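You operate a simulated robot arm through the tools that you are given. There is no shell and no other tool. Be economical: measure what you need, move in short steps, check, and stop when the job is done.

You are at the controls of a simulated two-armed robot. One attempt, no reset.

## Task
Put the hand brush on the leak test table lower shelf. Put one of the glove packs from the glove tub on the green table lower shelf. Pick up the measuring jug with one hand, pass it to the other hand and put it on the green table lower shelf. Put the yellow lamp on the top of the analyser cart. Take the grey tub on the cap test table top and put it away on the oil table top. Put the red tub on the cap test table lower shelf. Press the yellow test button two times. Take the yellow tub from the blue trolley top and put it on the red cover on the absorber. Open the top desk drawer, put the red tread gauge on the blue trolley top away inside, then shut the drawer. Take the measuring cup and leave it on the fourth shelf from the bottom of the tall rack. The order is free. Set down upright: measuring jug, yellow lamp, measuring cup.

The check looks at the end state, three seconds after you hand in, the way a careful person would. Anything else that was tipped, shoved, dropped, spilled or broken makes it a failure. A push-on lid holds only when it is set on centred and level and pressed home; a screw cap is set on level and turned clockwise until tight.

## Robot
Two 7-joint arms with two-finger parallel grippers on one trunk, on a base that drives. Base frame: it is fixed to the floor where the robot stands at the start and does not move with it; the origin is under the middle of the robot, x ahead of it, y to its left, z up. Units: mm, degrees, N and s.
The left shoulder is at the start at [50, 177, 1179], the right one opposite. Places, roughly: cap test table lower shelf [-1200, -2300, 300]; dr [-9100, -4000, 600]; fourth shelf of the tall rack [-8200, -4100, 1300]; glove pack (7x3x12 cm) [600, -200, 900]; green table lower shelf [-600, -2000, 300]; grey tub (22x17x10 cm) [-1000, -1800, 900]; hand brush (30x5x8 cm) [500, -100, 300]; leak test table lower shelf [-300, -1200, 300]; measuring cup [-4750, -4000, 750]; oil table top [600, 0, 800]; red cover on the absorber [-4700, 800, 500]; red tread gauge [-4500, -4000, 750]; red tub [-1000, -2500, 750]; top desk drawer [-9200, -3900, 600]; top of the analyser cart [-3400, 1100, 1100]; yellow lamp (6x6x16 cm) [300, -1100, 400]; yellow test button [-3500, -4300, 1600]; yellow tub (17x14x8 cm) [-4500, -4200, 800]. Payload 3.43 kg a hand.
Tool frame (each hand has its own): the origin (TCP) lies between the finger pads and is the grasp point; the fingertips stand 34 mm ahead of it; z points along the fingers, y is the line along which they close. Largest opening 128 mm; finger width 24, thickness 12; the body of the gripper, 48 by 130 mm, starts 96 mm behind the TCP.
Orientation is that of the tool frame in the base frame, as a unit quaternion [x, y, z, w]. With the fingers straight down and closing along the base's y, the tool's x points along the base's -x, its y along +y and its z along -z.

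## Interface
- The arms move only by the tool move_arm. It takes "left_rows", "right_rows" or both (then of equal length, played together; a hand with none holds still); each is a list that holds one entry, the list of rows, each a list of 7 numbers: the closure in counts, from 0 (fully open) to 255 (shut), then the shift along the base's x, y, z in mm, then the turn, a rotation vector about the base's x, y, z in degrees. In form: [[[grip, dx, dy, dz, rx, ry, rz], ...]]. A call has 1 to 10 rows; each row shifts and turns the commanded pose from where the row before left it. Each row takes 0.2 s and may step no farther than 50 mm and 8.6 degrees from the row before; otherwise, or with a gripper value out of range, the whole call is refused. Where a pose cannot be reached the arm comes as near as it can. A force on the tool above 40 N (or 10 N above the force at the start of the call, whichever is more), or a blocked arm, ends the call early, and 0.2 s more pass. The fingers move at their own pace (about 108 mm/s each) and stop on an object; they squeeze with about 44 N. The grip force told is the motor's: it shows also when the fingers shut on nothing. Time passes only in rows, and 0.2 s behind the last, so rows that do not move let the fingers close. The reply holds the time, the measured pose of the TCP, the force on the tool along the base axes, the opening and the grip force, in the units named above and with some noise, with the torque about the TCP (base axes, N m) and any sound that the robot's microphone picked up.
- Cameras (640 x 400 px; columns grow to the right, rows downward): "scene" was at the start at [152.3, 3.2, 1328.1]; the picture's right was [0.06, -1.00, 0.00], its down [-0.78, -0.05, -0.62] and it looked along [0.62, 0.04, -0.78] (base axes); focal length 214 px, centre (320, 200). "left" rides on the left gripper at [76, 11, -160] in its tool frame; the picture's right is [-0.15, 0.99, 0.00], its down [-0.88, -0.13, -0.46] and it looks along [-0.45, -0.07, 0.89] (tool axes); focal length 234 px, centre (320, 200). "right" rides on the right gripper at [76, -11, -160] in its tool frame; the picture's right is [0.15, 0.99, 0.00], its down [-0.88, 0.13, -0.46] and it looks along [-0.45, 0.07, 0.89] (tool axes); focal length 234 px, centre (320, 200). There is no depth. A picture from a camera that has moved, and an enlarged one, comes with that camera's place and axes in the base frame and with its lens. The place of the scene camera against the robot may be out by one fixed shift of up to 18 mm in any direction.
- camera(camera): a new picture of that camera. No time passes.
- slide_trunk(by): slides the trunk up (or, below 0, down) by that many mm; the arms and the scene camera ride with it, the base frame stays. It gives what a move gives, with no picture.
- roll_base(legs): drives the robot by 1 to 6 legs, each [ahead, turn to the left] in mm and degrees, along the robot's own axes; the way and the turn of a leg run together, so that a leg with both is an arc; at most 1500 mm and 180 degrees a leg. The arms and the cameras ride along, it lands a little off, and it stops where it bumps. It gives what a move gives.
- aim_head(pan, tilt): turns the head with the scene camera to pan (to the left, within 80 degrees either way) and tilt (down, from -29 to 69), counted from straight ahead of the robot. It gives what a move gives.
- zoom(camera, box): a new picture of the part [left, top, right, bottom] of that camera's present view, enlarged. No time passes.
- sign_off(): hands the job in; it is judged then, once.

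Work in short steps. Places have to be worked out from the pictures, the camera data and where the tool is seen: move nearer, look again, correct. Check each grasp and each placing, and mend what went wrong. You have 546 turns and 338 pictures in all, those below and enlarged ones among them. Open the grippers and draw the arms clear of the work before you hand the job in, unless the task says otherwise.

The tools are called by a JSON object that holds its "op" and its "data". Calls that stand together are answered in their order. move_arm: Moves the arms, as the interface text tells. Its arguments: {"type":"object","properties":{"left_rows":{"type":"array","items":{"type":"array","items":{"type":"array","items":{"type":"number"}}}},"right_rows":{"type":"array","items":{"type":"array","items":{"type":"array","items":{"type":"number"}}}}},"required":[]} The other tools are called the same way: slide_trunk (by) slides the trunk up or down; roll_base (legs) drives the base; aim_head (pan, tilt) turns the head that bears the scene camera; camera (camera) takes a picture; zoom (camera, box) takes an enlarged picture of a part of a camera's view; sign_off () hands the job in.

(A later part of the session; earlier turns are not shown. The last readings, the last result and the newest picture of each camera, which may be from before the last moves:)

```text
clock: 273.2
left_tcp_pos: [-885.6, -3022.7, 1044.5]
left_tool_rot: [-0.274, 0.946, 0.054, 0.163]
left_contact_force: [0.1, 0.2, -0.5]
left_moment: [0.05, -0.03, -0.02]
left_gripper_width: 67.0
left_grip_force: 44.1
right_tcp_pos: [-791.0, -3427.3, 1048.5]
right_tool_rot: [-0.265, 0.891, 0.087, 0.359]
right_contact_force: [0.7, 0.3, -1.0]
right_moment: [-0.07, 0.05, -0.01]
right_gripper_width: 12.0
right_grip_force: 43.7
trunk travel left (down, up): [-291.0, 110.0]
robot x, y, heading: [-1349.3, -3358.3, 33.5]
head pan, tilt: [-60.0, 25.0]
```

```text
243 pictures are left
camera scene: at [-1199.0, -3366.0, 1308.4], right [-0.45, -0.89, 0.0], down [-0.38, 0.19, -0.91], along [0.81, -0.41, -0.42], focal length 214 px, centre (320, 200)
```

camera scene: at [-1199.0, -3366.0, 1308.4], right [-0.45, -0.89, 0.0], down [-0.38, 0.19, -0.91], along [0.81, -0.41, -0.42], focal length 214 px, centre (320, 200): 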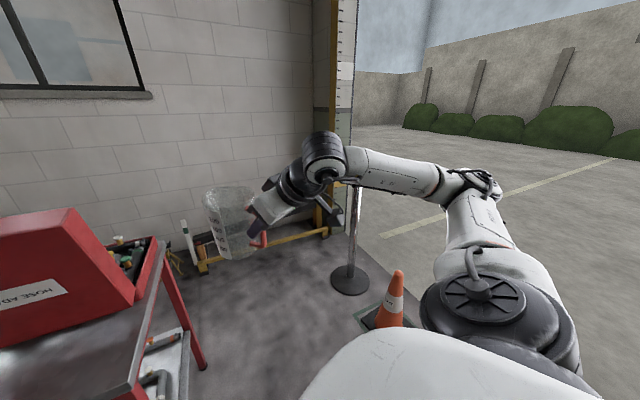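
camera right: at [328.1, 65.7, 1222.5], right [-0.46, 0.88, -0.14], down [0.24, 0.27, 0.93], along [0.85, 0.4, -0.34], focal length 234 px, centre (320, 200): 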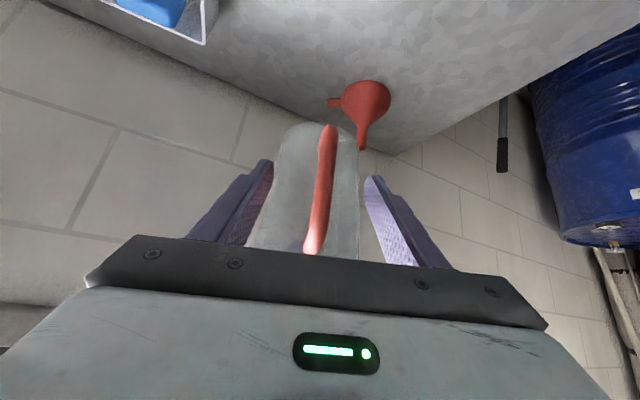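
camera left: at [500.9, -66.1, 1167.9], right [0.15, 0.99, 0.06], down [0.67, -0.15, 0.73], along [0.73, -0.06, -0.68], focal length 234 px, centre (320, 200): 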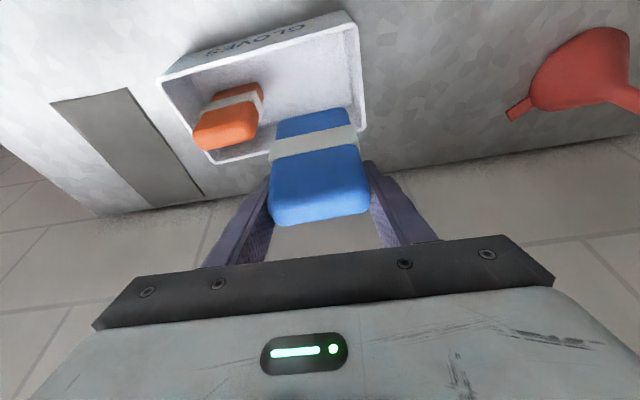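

A red trolley blocks the south; I'll go round its east side toward the green table. Driving east along y≈-3400.

{"op": "roll_base", "data": {"legs": [[0, -35], [1300, 0], [0, 91]]}}

{"op": "aim_head", "data": {"pan": 0, "tilt": 30}}

{"op": "camera", "data": {"camera": "scene"}}

{"op": "aim_head", "data": {"pan": 50, "tilt": 40}}

{"op": "camera", "data": {"camera": "scene"}}

```text
clock: 285.4
left_tcp_pos: [-69.2, -2825.2, 1042.8]
left_tool_rot: [-0.695, 0.698, 0.126, 0.117]
left_contact_force: [0.2, 0.3, -1.1]
left_moment: [0.01, 0.05, 0.03]
left_gripper_width: 67.1
left_grip_force: 44.5
right_tcp_pos: [322.6, -2961.6, 1047.9]
right_tool_rot: [0.66, -0.654, -0.249, -0.273]
right_contact_force: [-0.2, 1.3, -1.2]
right_moment: [-0.13, 0.01, -0.01]
right_gripper_width: 12.2
right_grip_force: 44.1
trunk travel left (down, up): [-291.0, 110.0]
robot x, y, heading: [-29.3, -3394.8, 90.9]
head pan, tilt: [-60.0, 25.0]
```

```text
clock: 286.7
left_tcp_pos: [-67.9, -2824.8, 1044.6]
left_tool_rot: [-0.695, 0.698, 0.126, 0.118]
left_contact_force: [0.2, 0.4, 0.1]
left_moment: [-0.02, 0.0, -0.02]
left_gripper_width: 67.1
left_grip_force: 44.2
right_tcp_pos: [323.0, -2961.5, 1048.3]
right_tool_rot: [0.661, -0.653, -0.249, -0.273]
right_contact_force: [0.5, -1.0, -1.2]
right_moment: [-0.13, 0.03, -0.04]
right_gripper_width: 12.4
right_grip_force: 43.8
trunk travel left (down, up): [-291.0, 110.0]
robot x, y, heading: [-31.2, -3397.2, 90.8]
head pan, tilt: [0.0, 30.0]
```

```text
242 pictures are left
camera scene: at [-27.2, -3236.8, 1300.5], right [1.0, 0.01, 0.0], down [0.01, -0.5, -0.87], along [-0.01, 0.87, -0.5], focal length 214 px, centre (320, 200)
```

scene: 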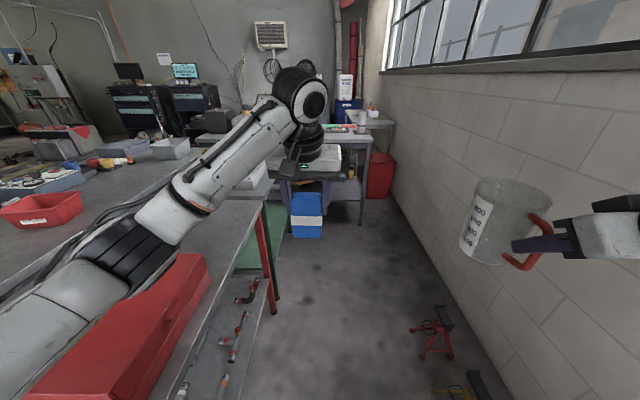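

```text
clock: 287.9
left_tcp_pos: [-68.8, -2824.4, 1044.4]
left_tool_rot: [-0.695, 0.698, 0.127, 0.118]
left_contact_force: [-0.3, 0.0, -0.6]
left_moment: [0.01, -0.04, 0.01]
left_gripper_width: 67.4
left_grip_force: 44.3
right_tcp_pos: [323.2, -2962.2, 1048.3]
right_tool_rot: [0.66, -0.654, -0.249, -0.274]
right_contact_force: [0.4, -0.4, -1.4]
right_moment: [-0.11, 0.0, -0.05]
right_gripper_width: 12.1
right_grip_force: 44.2
trunk travel left (down, up): [-291.0, 110.0]
robot x, y, heading: [-33.1, -3392.5, 90.8]
head pan, tilt: [50.0, 40.0]
```

```text
241 pictures are left
camera scene: at [-91.9, -3273.4, 1285.1], right [0.63, 0.77, 0.0], down [0.5, -0.41, -0.77], along [-0.59, 0.48, -0.64], focal length 214 px, centre (320, 200)
```

scene: 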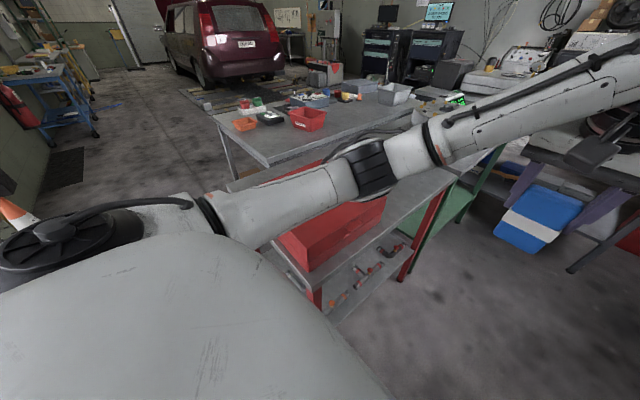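

The aisle east of the trolley is free, with the green shelf at about (-400,-1976). I'll switch the right arm (with jug) to the low posture here: first out to my right side.

{"op": "move_arm", "data": {"right_rows": [[[255, 13, -24, -5, 0, 0, 0], [255, 13, -24, -5, 0, 0, 0], [255, 13, -24, -5, 0, 0, 0], [255, 13, -24, -5, 0, 0, 0], [255, 13, -24, -5, 0, 0, 0], [255, 13, -24, -5, 0, 0, 0], [255, 13, -24, -5, 0, 0, 0], [255, 13, -24, -5, 0, 0, 0], [255, 13, -24, -5, 0, 0, 0], [255, 13, -24, -5, 0, 0, 0]]]}}

{"op": "move_arm", "data": {"right_rows": [[[255, 0, 0, -40, 0, 0, 0], [255, 0, 0, -40, 0, 0, 0], [255, 0, 0, -40, 0, 0, 0], [255, 0, 0, -40, 0, 0, 0], [255, 0, 0, -40, 0, 0, 0]]]}}

{"op": "aim_head", "data": {"pan": -60, "tilt": 35}}

{"op": "camera", "data": {"camera": "scene"}}

```text
clock: 290.1
left_tcp_pos: [-68.8, -2823.6, 1043.8]
left_tool_rot: [-0.695, 0.698, 0.127, 0.118]
left_contact_force: [-0.1, 0.9, -0.6]
left_moment: [-0.03, -0.01, 0.0]
left_gripper_width: 67.1
left_grip_force: 44.2
right_tcp_pos: [425.6, -3149.7, 1040.8]
right_tool_rot: [0.66, -0.654, -0.249, -0.273]
right_contact_force: [-0.6, 0.7, -1.4]
right_moment: [-0.13, -0.06, -0.01]
right_gripper_width: 12.2
right_grip_force: 43.4
right hand out of reach, approached as far as the arm can: row 3, 4, 5, 7, 8, 9, 10
trunk travel left (down, up): [-291.0, 110.0]
robot x, y, heading: [-35.1, -3395.5, 90.9]
head pan, tilt: [50.0, 40.0]
```

```text
clock: 291.3
left_tcp_pos: [-68.5, -2824.5, 1043.9]
left_tool_rot: [-0.695, 0.698, 0.127, 0.117]
left_contact_force: [-1.0, 0.3, -1.7]
left_moment: [-0.01, -0.01, 0.0]
left_gripper_width: 67.2
left_grip_force: 44.0
right_tcp_pos: [421.2, -3128.6, 1026.4]
right_tool_rot: [0.66, -0.653, -0.25, -0.273]
right_contact_force: [0.9, 1.8, -1.3]
right_moment: [-0.1, 0.01, -0.02]
right_gripper_width: 12.2
right_grip_force: 44.4
right hand out of reach, approached as far as the arm can: row 1, 2, 3, 4, 5
trunk travel left (down, up): [-291.0, 110.0]
robot x, y, heading: [-33.3, -3397.5, 90.6]
head pan, tilt: [50.0, 40.0]
```

```text
clock: 293.2
left_tcp_pos: [-69.3, -2825.0, 1043.7]
left_tool_rot: [-0.695, 0.698, 0.126, 0.118]
left_contact_force: [0.0, -0.3, -0.5]
left_moment: [-0.02, 0.01, -0.01]
left_gripper_width: 67.4
left_grip_force: 43.8
right_tcp_pos: [422.4, -3129.0, 1027.9]
right_tool_rot: [0.66, -0.654, -0.249, -0.273]
right_contact_force: [0.2, -0.6, -0.8]
right_moment: [-0.14, -0.01, 0.0]
right_gripper_width: 12.1
right_grip_force: 44.0
trunk travel left (down, up): [-291.0, 110.0]
robot x, y, heading: [-29.2, -3395.6, 90.8]
head pan, tilt: [-60.0, 35.0]
```

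```text
240 pictures are left
camera scene: at [49.6, -3282.1, 1292.7], right [0.51, -0.86, 0.0], down [-0.49, -0.29, -0.82], along [0.7, 0.42, -0.57], focal length 214 px, centre (320, 200)
```

scene: 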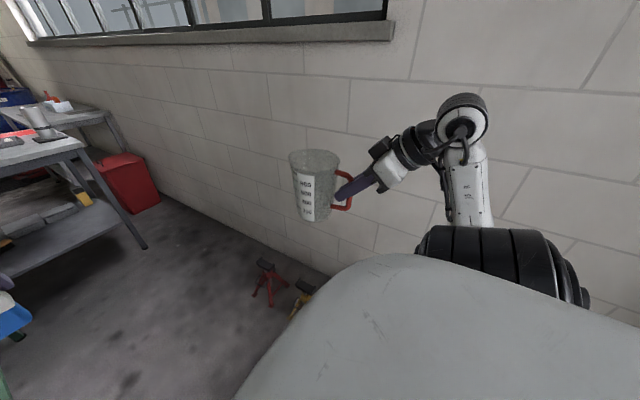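

With pitch, the wrist sits 190 behind; so the flip column is further ahead. Moving 110 ahead and then down.

{"op": "move_arm", "data": {"right_rows": [[[255, 10, 40, -20, 0, 0, 0], [255, 10, 40, -20, 0, 0, 0], [255, 5, 35, -20, 0, 0, 0], [255, 0, 0, -40, 0, 0, 0], [255, 0, 0, -40, 0, 0, 0], [255, 0, 0, -40, 0, 0, 0], [255, 0, 0, -40, 0, 0, 0], [255, 0, 0, -40, 0, 0, 0], [255, 0, 0, -40, 0, 0, 0], [255, 0, 0, -40, 0, 0, 0]]]}}

{"op": "camera", "data": {"camera": "scene"}}

```text
clock: 295.4
left_tcp_pos: [-68.8, -2825.1, 1044.4]
left_tool_rot: [-0.695, 0.698, 0.126, 0.118]
left_contact_force: [0.1, -0.8, -0.8]
left_moment: [0.03, 0.0, -0.01]
left_gripper_width: 67.2
left_grip_force: 43.9
right_tcp_pos: [458.9, -3018.9, 727.6]
right_tool_rot: [0.66, -0.654, -0.248, -0.273]
right_contact_force: [-0.6, -0.5, -1.0]
right_moment: [-0.07, 0.02, -0.02]
right_gripper_width: 12.0
right_grip_force: 43.8
right hand out of reach, approached as far as the arm can: row 9, 10
trunk travel left (down, up): [-291.0, 110.0]
robot x, y, heading: [-31.0, -3395.5, 91.0]
head pan, tilt: [-60.0, 35.0]
```

```text
239 pictures are left
camera scene: at [49.7, -3282.5, 1292.7], right [0.51, -0.86, 0.0], down [-0.49, -0.29, -0.82], along [0.7, 0.42, -0.57], focal length 214 px, centre (320, 200)
```

scene: 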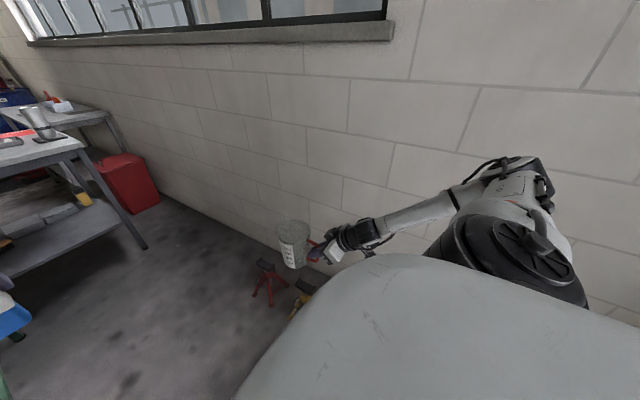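

Near the boundary. Going back and down to push through the flip.

{"op": "move_arm", "data": {"right_rows": [[[255, 0, -30, -20, 0, 0, 0], [255, 0, -30, -20, 0, 0, 0], [255, 0, -30, -20, 0, 0, 0], [255, 0, 0, -40, 0, 0, 0], [255, 0, 0, -40, 0, 0, 0], [255, 0, 0, -30, 0, 0, 0]]]}}

```text
clock: 296.8
left_tcp_pos: [-69.5, -2824.3, 1043.8]
left_tool_rot: [-0.695, 0.698, 0.127, 0.117]
left_contact_force: [-0.2, -0.2, -0.5]
left_moment: [-0.03, -0.01, -0.01]
left_gripper_width: 67.3
left_grip_force: 43.7
right_tcp_pos: [494.7, -3122.8, 695.2]
right_tool_rot: [0.661, -0.654, -0.249, -0.272]
right_contact_force: [-0.5, 0.3, -1.5]
right_moment: [-0.11, 0.0, 0.01]
right_gripper_width: 12.3
right_grip_force: 43.7
right hand out of reach, approached as far as the arm can: row 1, 2, 3, 4, 5, 6
trunk travel left (down, up): [-291.0, 110.0]
robot x, y, heading: [-32.4, -3395.8, 90.8]
head pan, tilt: [-60.0, 35.0]
```

Shifting inward and ahead a little while pushing down.

{"op": "move_arm", "data": {"right_rows": [[[255, -30, 15, -10, 0, 0, 0], [255, -30, 15, -10, 0, 0, 0], [255, -30, 15, -10, 0, 0, 0], [255, 0, 0, -40, 0, 0, 0], [255, 0, 0, -40, 0, 0, 0], [255, 0, 0, -40, 0, 0, 0], [255, 0, 0, -30, 0, 0, 0]]]}}

{"op": "camera", "data": {"camera": "scene"}}

```text
clock: 298.4
left_tcp_pos: [-69.1, -2824.8, 1044.6]
left_tool_rot: [-0.695, 0.698, 0.126, 0.118]
left_contact_force: [0.8, 0.4, -0.3]
left_moment: [0.03, 0.01, -0.02]
left_gripper_width: 67.0
left_grip_force: 44.3
right_tcp_pos: [479.7, -3107.2, 700.9]
right_tool_rot: [0.66, -0.654, -0.249, -0.273]
right_contact_force: [-0.2, -0.1, -3.2]
right_moment: [-0.12, -0.02, -0.01]
right_gripper_width: 12.2
right_grip_force: 44.0
right hand out of reach, approached as far as the arm can: row 1, 2, 3, 4, 5, 6, 7
trunk travel left (down, up): [-291.0, 110.0]
robot x, y, heading: [-30.8, -3393.6, 90.7]
head pan, tilt: [-60.0, 35.0]
```

```text
238 pictures are left
camera scene: at [49.8, -3282.2, 1292.7], right [0.51, -0.86, 0.0], down [-0.49, -0.29, -0.82], along [0.7, 0.42, -0.57], focal length 214 px, centre (320, 200)
```

scene: 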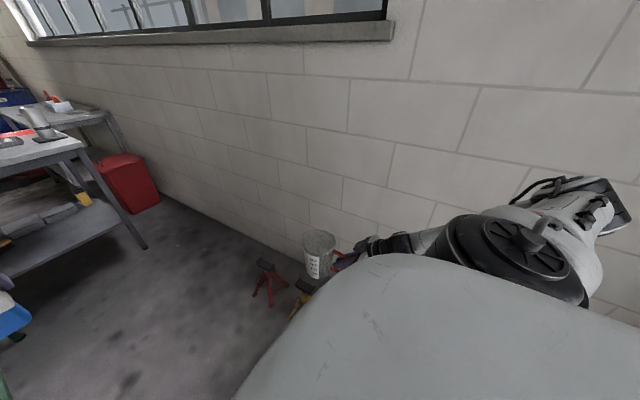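

Trying further back: up a bit, back 120, then down.

{"op": "move_arm", "data": {"right_rows": [[[255, 0, -20, 30, 0, 0, 0], [255, 0, -35, 20, 0, 0, 0], [255, 0, -40, 0, 0, 0, 0], [255, 0, -40, -20, 0, 0, 0], [255, 0, -20, -40, 0, 0, 0], [255, 0, 0, -45, 0, 0, 0], [255, 0, 0, -45, 0, 0, 0], [255, 0, 0, -45, 0, 0, 0], [255, 0, 0, -45, 0, 0, 0], [255, 0, 0, -45, 0, 0, 0]]]}}

{"op": "camera", "data": {"camera": "scene"}}

```text
clock: 300.6
left_tcp_pos: [-68.3, -2824.7, 1043.3]
left_tool_rot: [-0.695, 0.698, 0.127, 0.117]
left_contact_force: [0.7, 0.4, -0.5]
left_moment: [0.02, -0.01, -0.01]
left_gripper_width: 67.1
left_grip_force: 44.1
right_tcp_pos: [521.2, -3239.9, 686.3]
right_tool_rot: [0.66, -0.654, -0.248, -0.274]
right_contact_force: [0.2, 0.1, -1.6]
right_moment: [-0.11, 0.0, 0.03]
right_gripper_width: 12.1
right_grip_force: 44.2
right hand out of reach, approached as far as the arm can: row 5, 6, 7, 8, 9, 10
trunk travel left (down, up): [-291.0, 110.0]
robot x, y, heading: [-32.4, -3395.2, 91.0]
head pan, tilt: [-60.0, 35.0]
```

```text
237 pictures are left
camera scene: at [49.4, -3282.4, 1292.7], right [0.51, -0.86, 0.0], down [-0.49, -0.29, -0.82], along [0.7, 0.42, -0.57], focal length 214 px, centre (320, 200)
```

scene: 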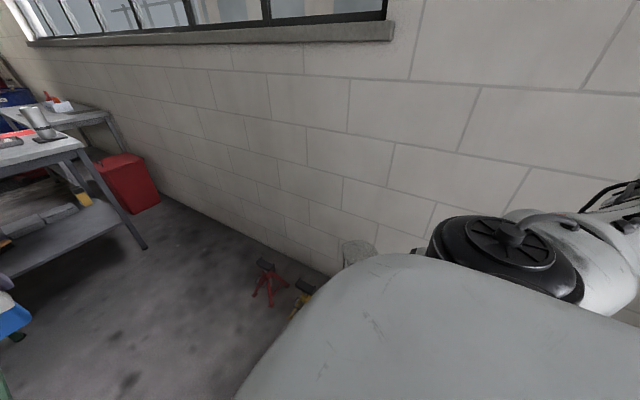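

Pushing inward here while going down.

{"op": "move_arm", "data": {"right_rows": [[[255, -30, 0, -10, 0, 0, 0], [255, -30, 0, -20, 0, 0, 0], [255, -30, 0, -30, 0, 0, 0], [255, -20, 0, -40, 0, 0, 0], [255, 0, 0, -45, 0, 0, 0], [255, 0, 0, -45, 0, 0, 0]]]}}

```text
clock: 302.0
left_tcp_pos: [-68.4, -2824.7, 1042.5]
left_tool_rot: [-0.695, 0.698, 0.126, 0.118]
left_contact_force: [-0.3, 0.0, -1.1]
left_moment: [0.01, 0.05, -0.02]
left_gripper_width: 67.1
left_grip_force: 43.8
right_tcp_pos: [482.6, -3221.0, 694.2]
right_tool_rot: [0.661, -0.653, -0.25, -0.272]
right_contact_force: [0.5, -0.1, -1.8]
right_moment: [-0.11, -0.01, -0.01]
right_gripper_width: 12.2
right_grip_force: 44.2
right hand out of reach, approached as far as the arm can: row 1, 2, 3, 4, 5, 6
trunk travel left (down, up): [-291.0, 110.0]
robot x, y, heading: [-29.1, -3392.6, 90.8]
head pan, tilt: [-60.0, 35.0]
```

I'll do the flip with the tool straight down (jug tilts for a moment; it is empty), as that worked before.

{"op": "move_arm", "data": {"right_rows": [[[255, 0, 0, 20, -5, 0, 0], [255, 0, 0, 20, -5, 0, 0], [255, 0, 0, 20, -5, 0, 0], [255, 0, 0, 20, -5, 0, 0], [255, 0, 0, 20, -5, 0, 0], [255, 0, 0, 0, -5, 0, 0], [255, 0, 0, 0, -5, 0, 0], [255, 0, 0, 0, -5, 0, 0], [255, 0, 0, 0, -4, 0, 0]]]}}

{"op": "move_arm", "data": {"right_rows": [[[255, -15, 0, -40, 0, 0, 0], [255, -15, 0, -40, 0, 0, 0], [255, 0, 0, -45, 0, 0, 0], [255, 0, 0, -45, 0, 0, 0], [255, 0, 0, -45, 0, 0, 0], [255, 0, 0, -45, 0, 0, 0], [255, 0, 0, -45, 0, 0, 0]]]}}

```text
clock: 304.0
left_tcp_pos: [-68.7, -2823.8, 1043.3]
left_tool_rot: [-0.695, 0.698, 0.127, 0.118]
left_contact_force: [0.4, 1.0, -0.4]
left_moment: [-0.02, -0.02, 0.03]
left_gripper_width: 67.3
left_grip_force: 44.0
right_tcp_pos: [482.0, -3223.0, 796.3]
right_tool_rot: [0.714, -0.7, 0.013, -0.005]
right_contact_force: [-0.2, 0.1, -1.5]
right_moment: [-0.09, -0.04, 0.03]
right_gripper_width: 12.2
right_grip_force: 43.8
trunk travel left (down, up): [-291.0, 110.0]
robot x, y, heading: [-27.5, -3398.3, 91.0]
head pan, tilt: [-60.0, 35.0]
```

```text
clock: 305.6
left_tcp_pos: [-68.7, -2823.5, 1043.1]
left_tool_rot: [-0.695, 0.698, 0.126, 0.118]
left_contact_force: [0.0, 0.0, -1.2]
left_moment: [0.0, 0.01, -0.01]
left_gripper_width: 67.4
left_grip_force: 44.2
right_tcp_pos: [450.6, -3223.6, 490.8]
right_tool_rot: [0.715, -0.699, 0.014, -0.006]
right_contact_force: [0.0, 0.3, -2.6]
right_moment: [-0.04, 0.02, 0.02]
right_gripper_width: 12.1
right_grip_force: 44.2
trunk travel left (down, up): [-291.0, 110.0]
robot x, y, heading: [-29.2, -3401.3, 90.9]
head pan, tilt: [-60.0, 35.0]
```

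Flipped smoothly. Pitching the jug upright again while reaching forward.

{"op": "move_arm", "data": {"right_rows": [[[255, -5, 30, 0, 5, 0, 0], [255, -5, 30, 0, 5, 0, 0], [255, -5, 30, 0, 5, 0, 0], [255, -5, 30, 0, 5, 0, 0], [255, -5, 30, 0, 5, 0, 0], [255, -5, 30, 0, 5, 0, 0], [255, -5, 30, 0, 5, 0, 0], [255, -5, 30, 0, 5, 0, 0], [255, -5, 30, 0, 4, 0, 0]]]}}

{"op": "aim_head", "data": {"pan": -40, "tilt": 45}}

{"op": "camera", "data": {"camera": "scene"}}

```text
clock: 307.6
left_tcp_pos: [-67.4, -2824.4, 1043.2]
left_tool_rot: [-0.695, 0.698, 0.126, 0.117]
left_contact_force: [1.8, -0.7, 0.5]
left_moment: [0.01, 0.0, 0.02]
left_gripper_width: 67.1
left_grip_force: 44.0
right_tcp_pos: [403.6, -2951.7, 491.9]
right_tool_rot: [0.661, -0.653, -0.249, -0.274]
right_contact_force: [-0.2, 0.7, -1.1]
right_moment: [-0.09, 0.02, 0.0]
right_gripper_width: 12.0
right_grip_force: 44.0
trunk travel left (down, up): [-291.0, 110.0]
robot x, y, heading: [-33.3, -3397.2, 90.7]
head pan, tilt: [-60.0, 35.0]
```

```text
clock: 308.4
left_tcp_pos: [-69.2, -2825.1, 1043.4]
left_tool_rot: [-0.694, 0.699, 0.127, 0.118]
left_contact_force: [0.4, -0.2, -0.9]
left_moment: [-0.01, 0.0, 0.02]
left_gripper_width: 67.4
left_grip_force: 44.3
right_tcp_pos: [402.3, -2951.8, 491.9]
right_tool_rot: [0.661, -0.653, -0.249, -0.273]
right_contact_force: [-0.8, 0.3, -0.7]
right_moment: [-0.11, -0.03, 0.06]
right_gripper_width: 12.2
right_grip_force: 44.1
trunk travel left (down, up): [-291.0, 110.0]
robot x, y, heading: [-32.2, -3395.2, 90.9]
head pan, tilt: [-40.0, 45.0]
```

```text
236 pictures are left
camera scene: at [25.4, -3264.3, 1277.9], right [0.77, -0.63, 0.0], down [-0.45, -0.55, -0.71], along [0.45, 0.55, -0.71], focal length 214 px, centre (320, 200)
```

scene: 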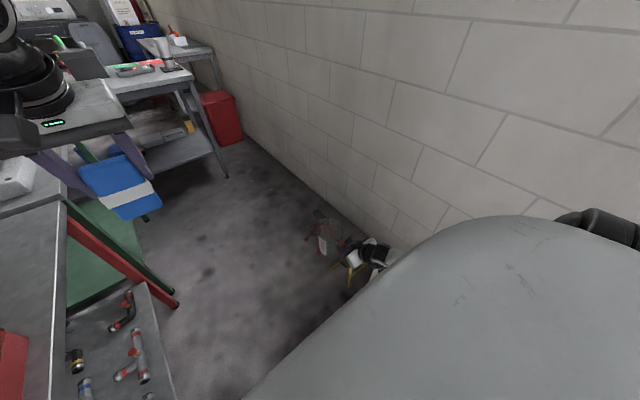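

Right arm with jug is low now. Next the left arm (glove pack): out to my left side, tool down.

{"op": "move_arm", "data": {"left_rows": [[[255, -33, -33, 0, -2, 0, 0], [255, -33, -33, 0, -2, 0, 0], [255, -33, -33, 0, -2, 0, 0], [255, -33, -33, 0, -2, 0, 0], [255, -33, -33, 0, -2, 0, 0], [255, -33, -33, 0, -2, 0, 0], [255, -33, -33, 0, -2, 0, 0], [255, -33, -33, 0, -2, 0, 0], [255, -33, -33, 0, -2, 0, 0], [255, -33, -33, 0, -2, 0, 0]]]}}

{"op": "move_arm", "data": {"left_rows": [[[255, -33, -33, -10, 0, 0, 0], [255, -33, -33, -10, 0, 0, 0], [255, 0, -15, -45, 0, 0, 0], [255, 0, 0, -45, 0, 0, 0], [255, 0, 0, -45, 0, 0, 0], [255, 0, 0, -45, 0, 0, 0], [255, 0, 0, -45, 0, 0, 0], [255, 0, 0, -45, 0, 0, 0], [255, 0, 0, -45, 0, 0, 0], [255, 0, 0, -45, 0, 0, 0]]]}}

{"op": "move_arm", "data": {"left_rows": [[[255, 0, 0, -45, 0, 0, 0], [255, 0, 0, -45, 0, 0, 0], [255, 0, 0, -45, 0, 0, 0]]]}}

```text
clock: 310.6
left_tcp_pos: [-387.2, -3153.8, 1025.5]
left_tool_rot: [-0.702, 0.711, -0.031, -0.04]
left_contact_force: [-0.5, -0.1, -3.3]
left_moment: [-0.07, -0.05, 0.01]
left_gripper_width: 67.1
left_grip_force: 44.1
left hand out of reach, approached as far as the arm can: row 10
right_tcp_pos: [403.0, -2952.2, 490.9]
right_tool_rot: [0.66, -0.654, -0.249, -0.273]
right_contact_force: [0.6, -0.1, -1.6]
right_moment: [-0.12, 0.0, -0.01]
right_gripper_width: 12.2
right_grip_force: 44.0
trunk travel left (down, up): [-291.0, 110.0]
robot x, y, heading: [-28.0, -3396.0, 91.0]
head pan, tilt: [-40.0, 45.0]
```

```text
clock: 312.3
left_tcp_pos: [-402.3, -3158.7, 795.7]
left_tool_rot: [-0.705, 0.71, 0.011, 0.0]
left_contact_force: [3.2, -18.1, 7.0]
left_moment: [2.23, 0.45, 0.12]
left_gripper_width: 67.0
left_grip_force: 44.1
left hand out of reach, approached as far as the arm can: row 1, 2, 4, 5
right_tcp_pos: [402.0, -2950.3, 491.5]
right_tool_rot: [0.662, -0.652, -0.249, -0.273]
right_contact_force: [-0.1, 1.0, -1.2]
right_moment: [-0.13, -0.04, -0.02]
right_gripper_width: 12.2
right_grip_force: 44.3
trunk travel left (down, up): [-291.0, 110.0]
robot x, y, heading: [-32.2, -3396.4, 90.9]
head pan, tilt: [-40.0, 45.0]
stopped in row 8 (left hand): the force on the tool passed its limit (the readings are from after the stop); the commanded pose is now the measured one
```

```text
clock: 313.0
left_tcp_pos: [-400.8, -3158.7, 699.2]
left_tool_rot: [-0.705, 0.709, 0.019, 0.004]
left_contact_force: [-3.4, -24.9, 37.9]
left_moment: [3.53, -1.04, -0.37]
left_gripper_width: 67.2
left_grip_force: 43.7
right_tcp_pos: [400.8, -2951.7, 492.0]
right_tool_rot: [0.661, -0.652, -0.251, -0.273]
right_contact_force: [0.2, 0.4, 0.2]
right_moment: [-0.1, -0.01, -0.01]
right_gripper_width: 12.1
right_grip_force: 43.8
trunk travel left (down, up): [-291.0, 110.0]
robot x, y, heading: [-30.1, -3391.5, 90.9]
head pan, tilt: [-40.0, 45.0]
stopped in row 3 (left hand): the force on the tool passed its limit (the readings are from after the stop); the commanded pose is now the measured one
```

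Contact with the red trolley — I must move off it at once: back toward me.

{"op": "move_arm", "data": {"left_rows": [[[255, 0, -15, 15, 0, 0, 0], [255, 0, -20, 10, 0, 0, 0], [255, 0, -30, 0, 0, 0, 0]]]}}

{"op": "aim_head", "data": {"pan": 60, "tilt": 40}}

{"op": "camera", "data": {"camera": "scene"}}

{"op": "camera", "data": {"camera": "left"}}

```text
clock: 313.8
left_tcp_pos: [-405.3, -3222.4, 722.2]
left_tool_rot: [-0.705, 0.709, 0.018, 0.004]
left_contact_force: [-0.4, 0.9, 0.2]
left_moment: [0.03, -0.02, -0.01]
left_gripper_width: 67.0
left_grip_force: 43.9
right_tcp_pos: [401.1, -2951.0, 491.1]
right_tool_rot: [0.661, -0.654, -0.248, -0.273]
right_contact_force: [-0.4, -0.5, -2.2]
right_moment: [-0.15, -0.01, -0.02]
right_gripper_width: 12.0
right_grip_force: 43.7
trunk travel left (down, up): [-291.0, 110.0]
robot x, y, heading: [-36.0, -3392.3, 91.0]
head pan, tilt: [-40.0, 45.0]
```

```text
clock: 315.6
left_tcp_pos: [-404.7, -3220.8, 722.0]
left_tool_rot: [-0.706, 0.708, 0.018, 0.004]
left_contact_force: [-0.2, -0.3, -0.1]
left_moment: [0.01, -0.01, 0.03]
left_gripper_width: 67.2
left_grip_force: 44.8
right_tcp_pos: [401.5, -2950.9, 491.1]
right_tool_rot: [0.662, -0.652, -0.25, -0.273]
right_contact_force: [0.4, -0.3, -1.5]
right_moment: [-0.09, 0.0, -0.01]
right_gripper_width: 12.2
right_grip_force: 44.0
trunk travel left (down, up): [-291.0, 110.0]
robot x, y, heading: [-30.0, -3399.1, 90.9]
head pan, tilt: [60.0, 40.0]
```

```text
235 pictures are left
camera scene: at [-101.1, -3285.9, 1285.1], right [0.49, 0.87, 0.0], down [0.56, -0.31, -0.77], along [-0.67, 0.37, -0.64], focal length 214 px, centre (320, 200)
```

scene: 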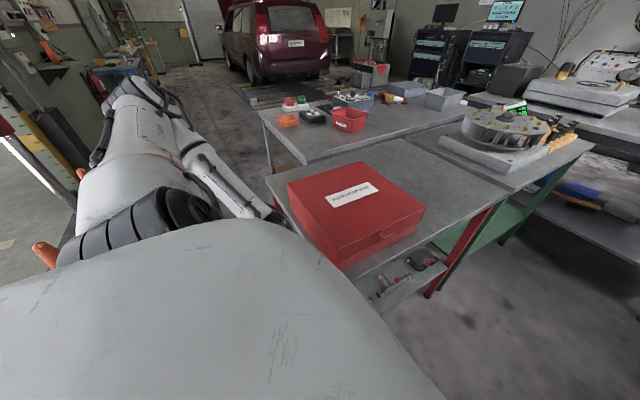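

```text
234 pictures are left
camera left: at [-413.0, -3301.5, 878.5], right [-0.99, 0.15, 0.02], down [0.14, 0.87, 0.48], along [0.05, 0.48, -0.88], focal length 234 px, centre (320, 200)
```

left: 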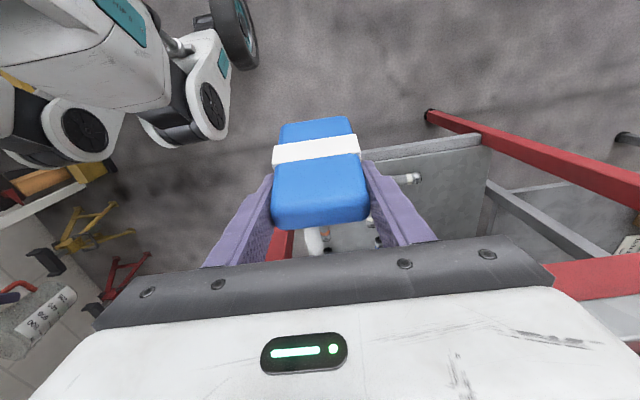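

I need to know whether the red case on the trolley has been disturbed. Zooming on it.

{"op": "zoom", "data": {"camera": "scene", "box": [260, 130, 520, 310]}}

```text
2.22 times, centred on (390, 220) of scene
camera zoom: at [-101.1, -3285.9, 1285.1], right [0.49, 0.87, 0.0], down [0.56, -0.31, -0.77], along [-0.67, 0.37, -0.64], focal length 477 px, centre (164, 156)
```

zoom: 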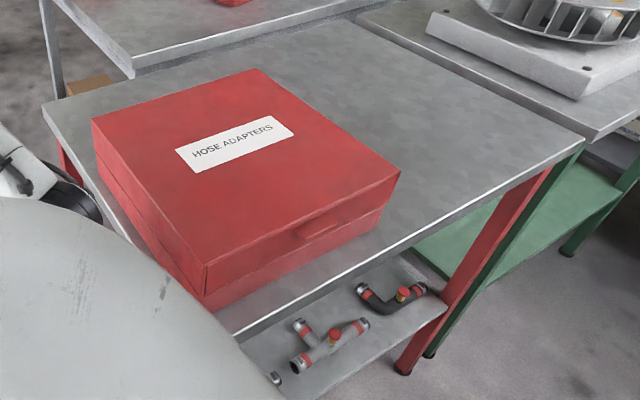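

The case was open when I first saw it; my left elbow must have pushed its lid shut in passing. I'll reopen it after placing the goods. Now lowering the left hand further, clear of the trolley.

{"op": "move_arm", "data": {"left_rows": [[[255, 0, -5, -40, 0, 0, 0], [255, 0, -5, -40, 0, 0, 0], [255, 0, 0, -40, 0, 0, 0], [255, 0, 0, -40, 0, 0, 0]]]}}

{"op": "camera", "data": {"camera": "scene"}}

```text
clock: 316.6
left_tcp_pos: [-404.1, -3231.5, 559.3]
left_tool_rot: [-0.706, 0.708, 0.018, 0.004]
left_contact_force: [-0.5, -0.1, -0.8]
left_moment: [-0.05, 0.04, 0.01]
left_gripper_width: 67.3
left_grip_force: 43.9
right_tcp_pos: [402.1, -2950.9, 492.4]
right_tool_rot: [0.661, -0.653, -0.249, -0.273]
right_contact_force: [0.0, -0.1, -1.3]
right_moment: [-0.11, 0.03, 0.0]
right_gripper_width: 12.2
right_grip_force: 44.0
trunk travel left (down, up): [-291.0, 110.0]
robot x, y, heading: [-35.2, -3395.7, 91.1]
head pan, tilt: [60.0, 40.0]
```

```text
232 pictures are left
camera scene: at [-101.2, -3286.0, 1285.2], right [0.49, 0.87, 0.0], down [0.56, -0.31, -0.77], along [-0.67, 0.37, -0.64], focal length 214 px, centre (320, 200)
```

scene: 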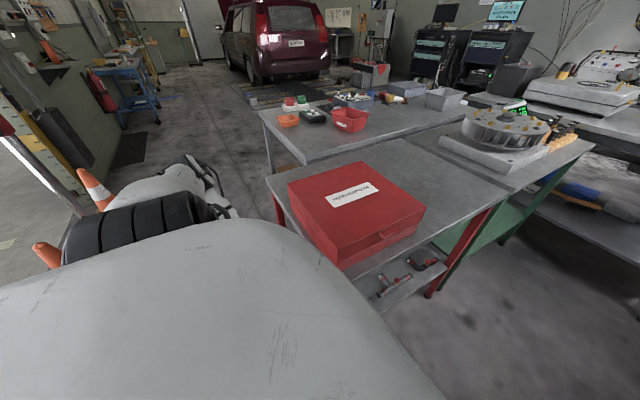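

Both arms low. Before moving over in the aisle, I raise and pull in the right hand (jug).

{"op": "move_arm", "data": {"right_rows": [[[255, 0, -25, 20, 0, 0, 0], [255, 0, -25, 20, 0, 0, 0], [255, 0, -25, 20, 0, 0, 0], [255, 0, -25, 20, 0, 0, 0], [255, 0, -25, 20, 0, 0, 0], [255, 0, -20, 20, 0, 0, 0]]]}}

{"op": "aim_head", "data": {"pan": -50, "tilt": 45}}

{"op": "camera", "data": {"camera": "scene"}}

```text
clock: 318.0
left_tcp_pos: [-403.7, -3231.2, 559.0]
left_tool_rot: [-0.706, 0.708, 0.018, 0.004]
left_contact_force: [-0.4, -0.3, -0.9]
left_moment: [-0.02, -0.02, -0.01]
left_gripper_width: 67.2
left_grip_force: 43.8
right_tcp_pos: [400.7, -3095.8, 611.3]
right_tool_rot: [0.661, -0.652, -0.249, -0.273]
right_contact_force: [-0.6, -0.1, -1.9]
right_moment: [-0.13, 0.0, 0.02]
right_gripper_width: 11.9
right_grip_force: 44.3
trunk travel left (down, up): [-291.0, 110.0]
robot x, y, heading: [-31.9, -3396.5, 91.0]
head pan, tilt: [60.0, 40.0]
```

```text
clock: 319.9
left_tcp_pos: [-403.3, -3231.3, 561.1]
left_tool_rot: [-0.706, 0.708, 0.018, 0.003]
left_contact_force: [-0.1, 0.4, -0.6]
left_moment: [0.01, 0.01, 0.02]
left_gripper_width: 67.1
left_grip_force: 44.1
right_tcp_pos: [401.0, -3095.4, 611.4]
right_tool_rot: [0.661, -0.653, -0.249, -0.273]
right_contact_force: [-0.1, -1.0, -1.7]
right_moment: [-0.1, 0.04, 0.01]
right_gripper_width: 12.1
right_grip_force: 44.1
trunk travel left (down, up): [-291.0, 110.0]
robot x, y, heading: [-31.2, -3394.4, 91.0]
head pan, tilt: [-50.0, 45.0]
```

```text
231 pictures are left
camera scene: at [34.6, -3273.9, 1277.9], right [0.66, -0.75, 0.0], down [-0.53, -0.46, -0.71], along [0.53, 0.46, -0.71], focal length 214 px, centre (320, 200)
```

scene: 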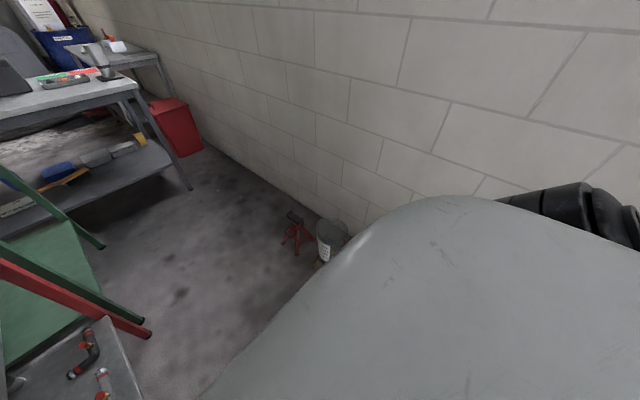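

Shifting the robot about 190 mm east for the aisle.

{"op": "roll_base", "data": {"legs": [[0, -91], [195, 0], [0, 91]]}}

{"op": "aim_head", "data": {"pan": 0, "tilt": 40}}

{"op": "camera", "data": {"camera": "scene"}}

```text
clock: 321.9
left_tcp_pos: [-347.4, -3214.4, 549.8]
left_tool_rot: [-0.494, 0.863, -0.051, -0.098]
left_contact_force: [-0.1, 0.3, -0.7]
left_moment: [0.0, -0.02, 0.01]
left_gripper_width: 67.1
left_grip_force: 43.9
right_tcp_pos: [489.5, -3330.1, 609.1]
right_tool_rot: [-0.49, 0.789, 0.182, 0.323]
right_contact_force: [-0.3, 0.6, -1.3]
right_moment: [-0.11, 0.08, 0.02]
right_gripper_width: 12.7
right_grip_force: 44.1
trunk travel left (down, up): [-291.0, 110.0]
robot x, y, heading: [-33.1, -3402.0, 65.0]
head pan, tilt: [-50.0, 45.0]
stopped in leg 1: the robot was blocked; the commanded pose is now the measured one
```

```text
clock: 323.1
left_tcp_pos: [-346.9, -3215.4, 549.5]
left_tool_rot: [-0.493, 0.863, -0.05, -0.098]
left_contact_force: [-0.2, 0.5, -0.5]
left_moment: [-0.01, 0.01, -0.03]
left_gripper_width: 67.2
left_grip_force: 44.1
right_tcp_pos: [489.0, -3331.2, 610.2]
right_tool_rot: [-0.49, 0.788, 0.182, 0.325]
right_contact_force: [0.5, 0.8, -1.8]
right_moment: [-0.13, 0.07, -0.02]
right_gripper_width: 12.3
right_grip_force: 43.9
trunk travel left (down, up): [-291.0, 110.0]
robot x, y, heading: [-34.6, -3398.3, 65.1]
head pan, tilt: [0.0, 40.0]
```

```text
230 pictures are left
camera scene: at [40.1, -3269.7, 1286.3], right [0.91, -0.42, -0.01], down [-0.27, -0.57, -0.77], along [0.32, 0.7, -0.64], focal length 214 px, centre (320, 200)
```

scene: 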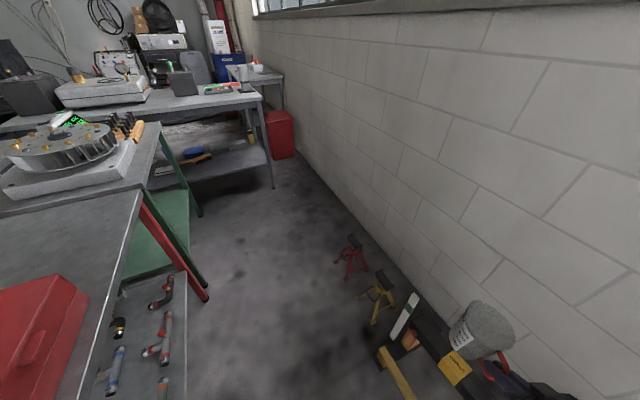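

The left arm touched the trolley while turning. I turn back and reverse to gain room.

{"op": "roll_base", "data": {"legs": [[0, 10], [-300, 0]]}}

{"op": "camera", "data": {"camera": "left"}}

{"op": "camera", "data": {"camera": "scene"}}

```text
clock: 325.8
left_tcp_pos: [-453.4, -3561.5, 547.6]
left_tool_rot: [-0.568, 0.816, -0.061, -0.091]
left_contact_force: [0.1, 0.7, -1.3]
left_moment: [0.0, 0.0, -0.03]
left_gripper_width: 67.3
left_grip_force: 44.1
right_tcp_pos: [389.8, -3532.2, 609.9]
right_tool_rot: [-0.56, 0.742, 0.206, 0.306]
right_contact_force: [-0.1, 0.2, -1.9]
right_moment: [-0.12, 0.01, 0.03]
right_gripper_width: 12.2
right_grip_force: 43.9
trunk travel left (down, up): [-291.0, 110.0]
robot x, y, heading: [-116.1, -3691.6, 75.0]
head pan, tilt: [0.0, 40.0]
```

```text
229 pictures are left
camera left: at [-477.0, -3594.0, 718.5], right [-0.88, 0.48, -0.03], down [0.46, 0.85, 0.25], along [0.14, 0.21, -0.97], focal length 234 px, centre (320, 200)
```

left: 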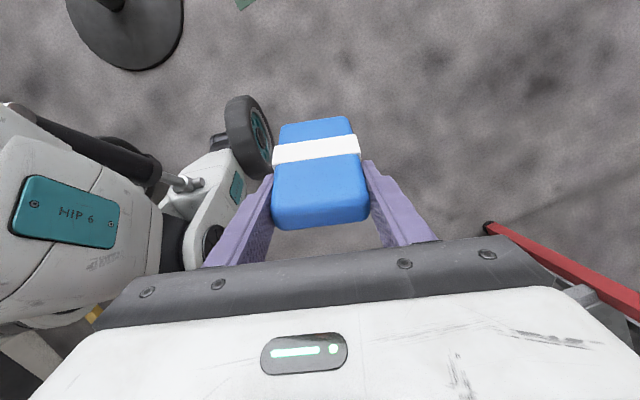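

```text
228 pictures are left
camera scene: at [-66.4, -3546.2, 1285.2], right [0.97, -0.26, 0.0], down [-0.17, -0.62, -0.77], along [0.2, 0.74, -0.64], focal length 214 px, centre (320, 200)
```

scene: 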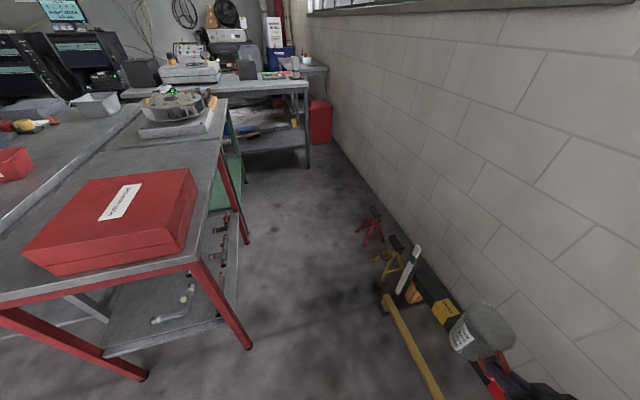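

Now the layout is clear. I extend the left hand ahead (pitching it forward), so it will pass the trolley in front of me.

{"op": "move_arm", "data": {"left_rows": [[[255, 11, 43, 0, 5, -1.35, 0], [255, 11, 43, 0, 5, -1.35, 0], [255, 11, 43, 0, 5, -1.35, 0], [255, 11, 43, 0, 5, -1.35, 0], [255, 11, 43, 0, 5, -1.35, 0], [255, 11, 43, 0, 5, -1.35, 0], [255, 11, 43, 0, 5, -1.35, 0], [255, 11, 43, 0, 5, -1.35, 0], [255, 11, 43, 0, 5, -1.35, 0], [255, 11, 43, 0, 5, -1.35, 0]]]}}

{"op": "aim_head", "data": {"pan": 15, "tilt": 40}}

{"op": "camera", "data": {"camera": "scene"}}

```text
clock: 328.0
left_tcp_pos: [-347.0, -3137.2, 544.0]
left_tool_rot: [-0.544, 0.771, 0.222, 0.245]
left_contact_force: [-3.8, -26.7, 7.0]
left_moment: [-2.12, 0.28, 0.06]
left_gripper_width: 66.7
left_grip_force: 44.7
right_tcp_pos: [389.7, -3533.2, 610.1]
right_tool_rot: [-0.559, 0.742, 0.207, 0.306]
right_contact_force: [-0.3, 0.1, -1.8]
right_moment: [-0.16, 0.05, -0.01]
right_gripper_width: 12.1
right_grip_force: 44.1
trunk travel left (down, up): [-291.0, 110.0]
robot x, y, heading: [-111.3, -3691.8, 75.0]
head pan, tilt: [0.0, 40.0]
```

```text
clock: 328.8
left_tcp_pos: [-347.7, -3134.3, 545.9]
left_tool_rot: [-0.543, 0.771, 0.223, 0.247]
left_contact_force: [-1.5, -16.6, -6.0]
left_moment: [-1.47, 0.2, 0.04]
left_gripper_width: 67.2
left_grip_force: 44.0
right_tcp_pos: [388.5, -3531.4, 611.3]
right_tool_rot: [-0.56, 0.742, 0.207, 0.305]
right_contact_force: [-0.9, 0.3, -1.3]
right_moment: [-0.11, 0.05, 0.0]
right_gripper_width: 12.5
right_grip_force: 43.8
trunk travel left (down, up): [-291.0, 110.0]
robot x, y, heading: [-115.0, -3696.4, 75.2]
head pan, tilt: [15.0, 40.0]
```

```text
227 pictures are left
camera scene: at [-88.6, -3542.9, 1285.0], right [1.0, 0.0, 0.0], down [0.0, -0.64, -0.77], along [0.0, 0.77, -0.64], focal length 214 px, centre (320, 200)
```

scene: 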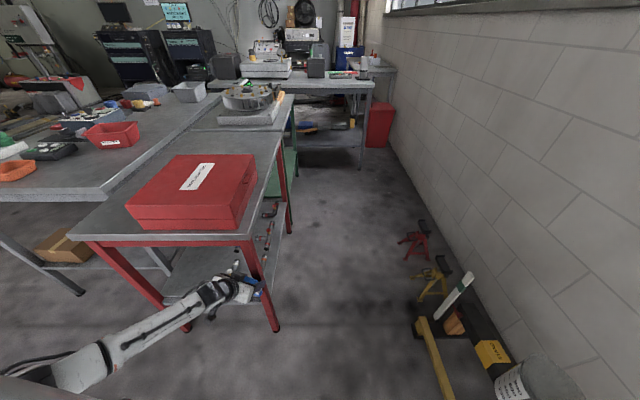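

The pack touches the trolley's leg; pulling back.

{"op": "move_arm", "data": {"left_rows": [[[255, 0, -30, 0, 0, 0, 0], [255, 10, -40, 0, 0, 0, 0], [255, 20, -30, 0, 0, 0, 0], [255, 30, -20, 0, 0, 0, 0], [255, 30, -10, 0, 0, 0, 0]]]}}

{"op": "camera", "data": {"camera": "scene"}}

```text
clock: 330.0
left_tcp_pos: [-253.5, -3260.2, 547.4]
left_tool_rot: [-0.542, 0.77, 0.226, 0.25]
left_contact_force: [0.5, -0.7, -0.1]
left_moment: [-0.02, 0.0, 0.02]
left_gripper_width: 66.7
left_grip_force: 43.7
right_tcp_pos: [389.9, -3531.6, 609.5]
right_tool_rot: [-0.559, 0.743, 0.206, 0.305]
right_contact_force: [-0.5, 0.6, -1.1]
right_moment: [-0.12, 0.02, 0.02]
right_gripper_width: 12.0
right_grip_force: 43.8
trunk travel left (down, up): [-291.0, 110.0]
robot x, y, heading: [-111.1, -3694.1, 75.1]
head pan, tilt: [15.0, 40.0]
```

```text
226 pictures are left
camera scene: at [-88.2, -3543.2, 1285.2], right [1.0, 0.0, 0.0], down [0.0, -0.64, -0.77], along [0.0, 0.77, -0.64], focal length 214 px, centre (320, 200)
```

scene: 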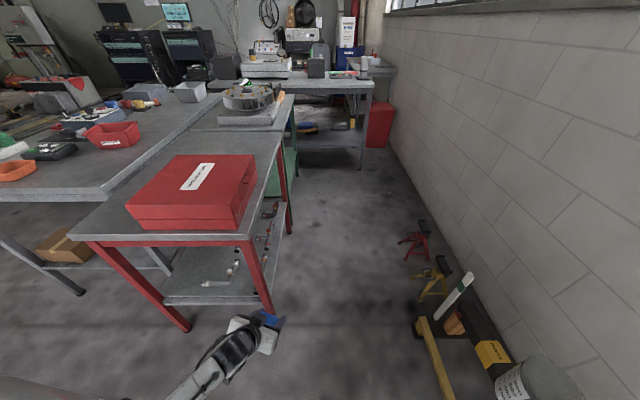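

In low posture the left elbow spreads too wide for the aisle. I'll lift the left arm back to the high posture for passing, and flip it again in the open part facing the green table.

{"op": "move_arm", "data": {"left_rows": [[[255, -30, -18, 0, -5, 1.35, 0], [255, -30, -18, 0, -5, 1.35, 0], [255, -30, -18, 0, -5, 1.35, 0], [255, -30, -18, 0, -5, 1.35, 0], [255, -30, -18, 0, -5, 1.35, 0], [255, -30, -18, 0, -5, 1.35, 0], [255, -30, -18, 0, -5, 1.35, 0], [255, -30, -18, 0, -5, 1.35, 0], [255, -30, -14, 0, -1, 0.3, 0]]]}}

{"op": "move_arm", "data": {"left_rows": [[[255, 0, 0, 45, 0, 0, 0], [255, 0, 0, 45, 0, 0, 0], [255, 0, 0, 45, 0, 0, 0], [255, 0, 0, 45, 0, 0, 0], [255, 0, 0, 45, 0, 0, 0], [255, 0, 0, 45, 0, 0, 0], [255, 0, 0, 45, 0, 0, 0], [255, 0, 0, 45, 0, 0, 0], [255, 0, 0, 45, 0, 0, 0], [255, 0, 0, 45, 0, 0, 0]]]}}

```text
clock: 332.0
left_tcp_pos: [-522.3, -3418.8, 546.9]
left_tool_rot: [-0.572, 0.82, -0.009, -0.029]
left_contact_force: [-0.5, 0.3, -1.1]
left_moment: [0.03, 0.0, 0.01]
left_gripper_width: 66.9
left_grip_force: 44.1
right_tcp_pos: [389.1, -3532.2, 611.3]
right_tool_rot: [-0.559, 0.743, 0.206, 0.306]
right_contact_force: [-0.3, 0.2, -0.8]
right_moment: [-0.08, 0.04, 0.03]
right_gripper_width: 12.5
right_grip_force: 44.3
trunk travel left (down, up): [-291.0, 110.0]
robot x, y, heading: [-111.3, -3691.7, 75.0]
head pan, tilt: [15.0, 40.0]
```

```text
clock: 334.2
left_tcp_pos: [-513.4, -3401.8, 942.7]
left_tool_rot: [-0.572, 0.82, -0.009, -0.029]
left_contact_force: [-0.2, 0.4, -0.7]
left_moment: [0.03, -0.01, 0.02]
left_gripper_width: 66.9
left_grip_force: 43.8
left hand out of reach, approached as far as the arm can: row 9, 10
right_tcp_pos: [388.9, -3532.3, 610.9]
right_tool_rot: [-0.559, 0.743, 0.206, 0.306]
right_contact_force: [-0.3, -0.5, -1.1]
right_moment: [-0.1, 0.04, 0.01]
right_gripper_width: 12.5
right_grip_force: 43.9
trunk travel left (down, up): [-291.0, 110.0]
robot x, y, heading: [-116.1, -3694.4, 75.1]
head pan, tilt: [15.0, 40.0]
```

Nearly flipped; continuing up with a slight outward shift.

{"op": "move_arm", "data": {"left_rows": [[[255, -15, 0, 40, 0, 0, 0], [255, -15, 0, 40, 0, 0, 0], [255, -10, 0, 40, 0, 0, 0], [255, 0, 20, 30, 0, 0, 0], [255, 0, 30, 20, 0, 0, 0]]]}}

{"op": "aim_head", "data": {"pan": 50, "tilt": 30}}

{"op": "camera", "data": {"camera": "scene"}}

```text
clock: 335.4
left_tcp_pos: [-512.3, -3307.8, 981.3]
left_tool_rot: [-0.572, 0.82, -0.009, -0.027]
left_contact_force: [0.0, 0.6, -0.2]
left_moment: [0.03, -0.02, 0.0]
left_gripper_width: 67.2
left_grip_force: 43.7
left hand out of reach, approached as far as the arm can: row 1, 2, 3, 4, 5
right_tcp_pos: [389.9, -3531.6, 609.3]
right_tool_rot: [-0.559, 0.742, 0.206, 0.306]
right_contact_force: [0.2, 0.1, -1.0]
right_moment: [-0.12, 0.05, -0.03]
right_gripper_width: 12.1
right_grip_force: 44.3
trunk travel left (down, up): [-291.0, 110.0]
robot x, y, heading: [-115.0, -3696.1, 74.9]
head pan, tilt: [15.0, 40.0]
```

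```text
clock: 336.4
left_tcp_pos: [-513.8, -3308.8, 982.1]
left_tool_rot: [-0.571, 0.82, -0.008, -0.027]
left_contact_force: [0.3, -0.4, 0.1]
left_moment: [0.0, -0.01, 0.0]
left_gripper_width: 67.2
left_grip_force: 44.0
right_tcp_pos: [389.3, -3532.4, 610.3]
right_tool_rot: [-0.559, 0.742, 0.206, 0.305]
right_contact_force: [0.8, 0.9, -1.2]
right_moment: [-0.15, 0.01, -0.02]
right_gripper_width: 12.4
right_grip_force: 44.3
trunk travel left (down, up): [-291.0, 110.0]
robot x, y, heading: [-113.8, -3697.8, 74.8]
head pan, tilt: [50.0, 30.0]
```

```text
225 pictures are left
camera scene: at [-140.2, -3554.1, 1300.5], right [0.82, 0.57, 0.0], down [0.29, -0.41, -0.87], along [-0.5, 0.71, -0.5], focal length 214 px, centre (320, 200)
```

scene: 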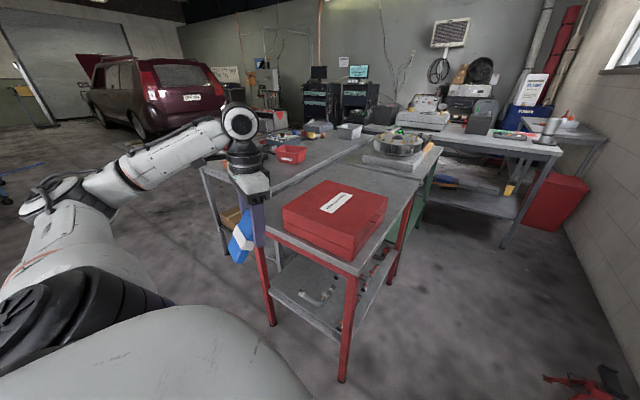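

Arm is coming up. Swinging the left hand to the front centre at z≈1050.

{"op": "move_arm", "data": {"left_rows": [[[255, 30, -5, 25, 0, 0, 0], [255, 35, -5, 25, 0, 0, 0], [255, 42, 5, 15, 0, 0, 0], [255, 45, 5, 5, 0, 0, 0], [255, 45, 5, 0, 0, 0, 0], [255, 45, 5, 0, 0, 0, 0], [255, 45, 10, 0, 0, 0, 0], [255, 45, 10, 0, 0, 0, 0], [255, 45, 10, 0, 0, 0, 0]]]}}

{"op": "camera", "data": {"camera": "scene"}}

```text
clock: 338.4
left_tcp_pos: [-147.9, -3260.1, 1019.3]
left_tool_rot: [-0.573, 0.819, -0.008, -0.029]
left_contact_force: [0.1, 0.8, -0.8]
left_moment: [0.04, -0.01, 0.0]
left_gripper_width: 66.9
left_grip_force: 44.3
left hand out of reach, approached as far as the arm can: row 1, 2
right_tcp_pos: [388.9, -3531.6, 610.7]
right_tool_rot: [-0.559, 0.742, 0.206, 0.305]
right_contact_force: [-0.1, 0.0, -1.1]
right_moment: [-0.13, 0.01, -0.01]
right_gripper_width: 12.1
right_grip_force: 44.3
trunk travel left (down, up): [-291.0, 110.0]
robot x, y, heading: [-110.1, -3695.3, 75.0]
head pan, tilt: [50.0, 30.0]
```

```text
224 pictures are left
camera scene: at [-140.2, -3553.0, 1300.3], right [0.82, 0.57, 0.0], down [0.29, -0.41, -0.87], along [-0.5, 0.71, -0.5], focal length 214 px, centre (320, 200)
```

scene: 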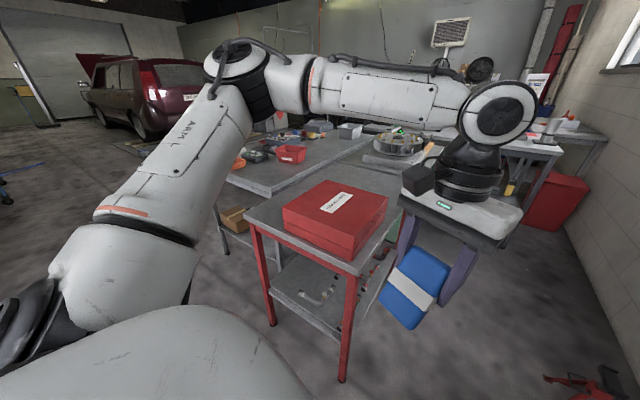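

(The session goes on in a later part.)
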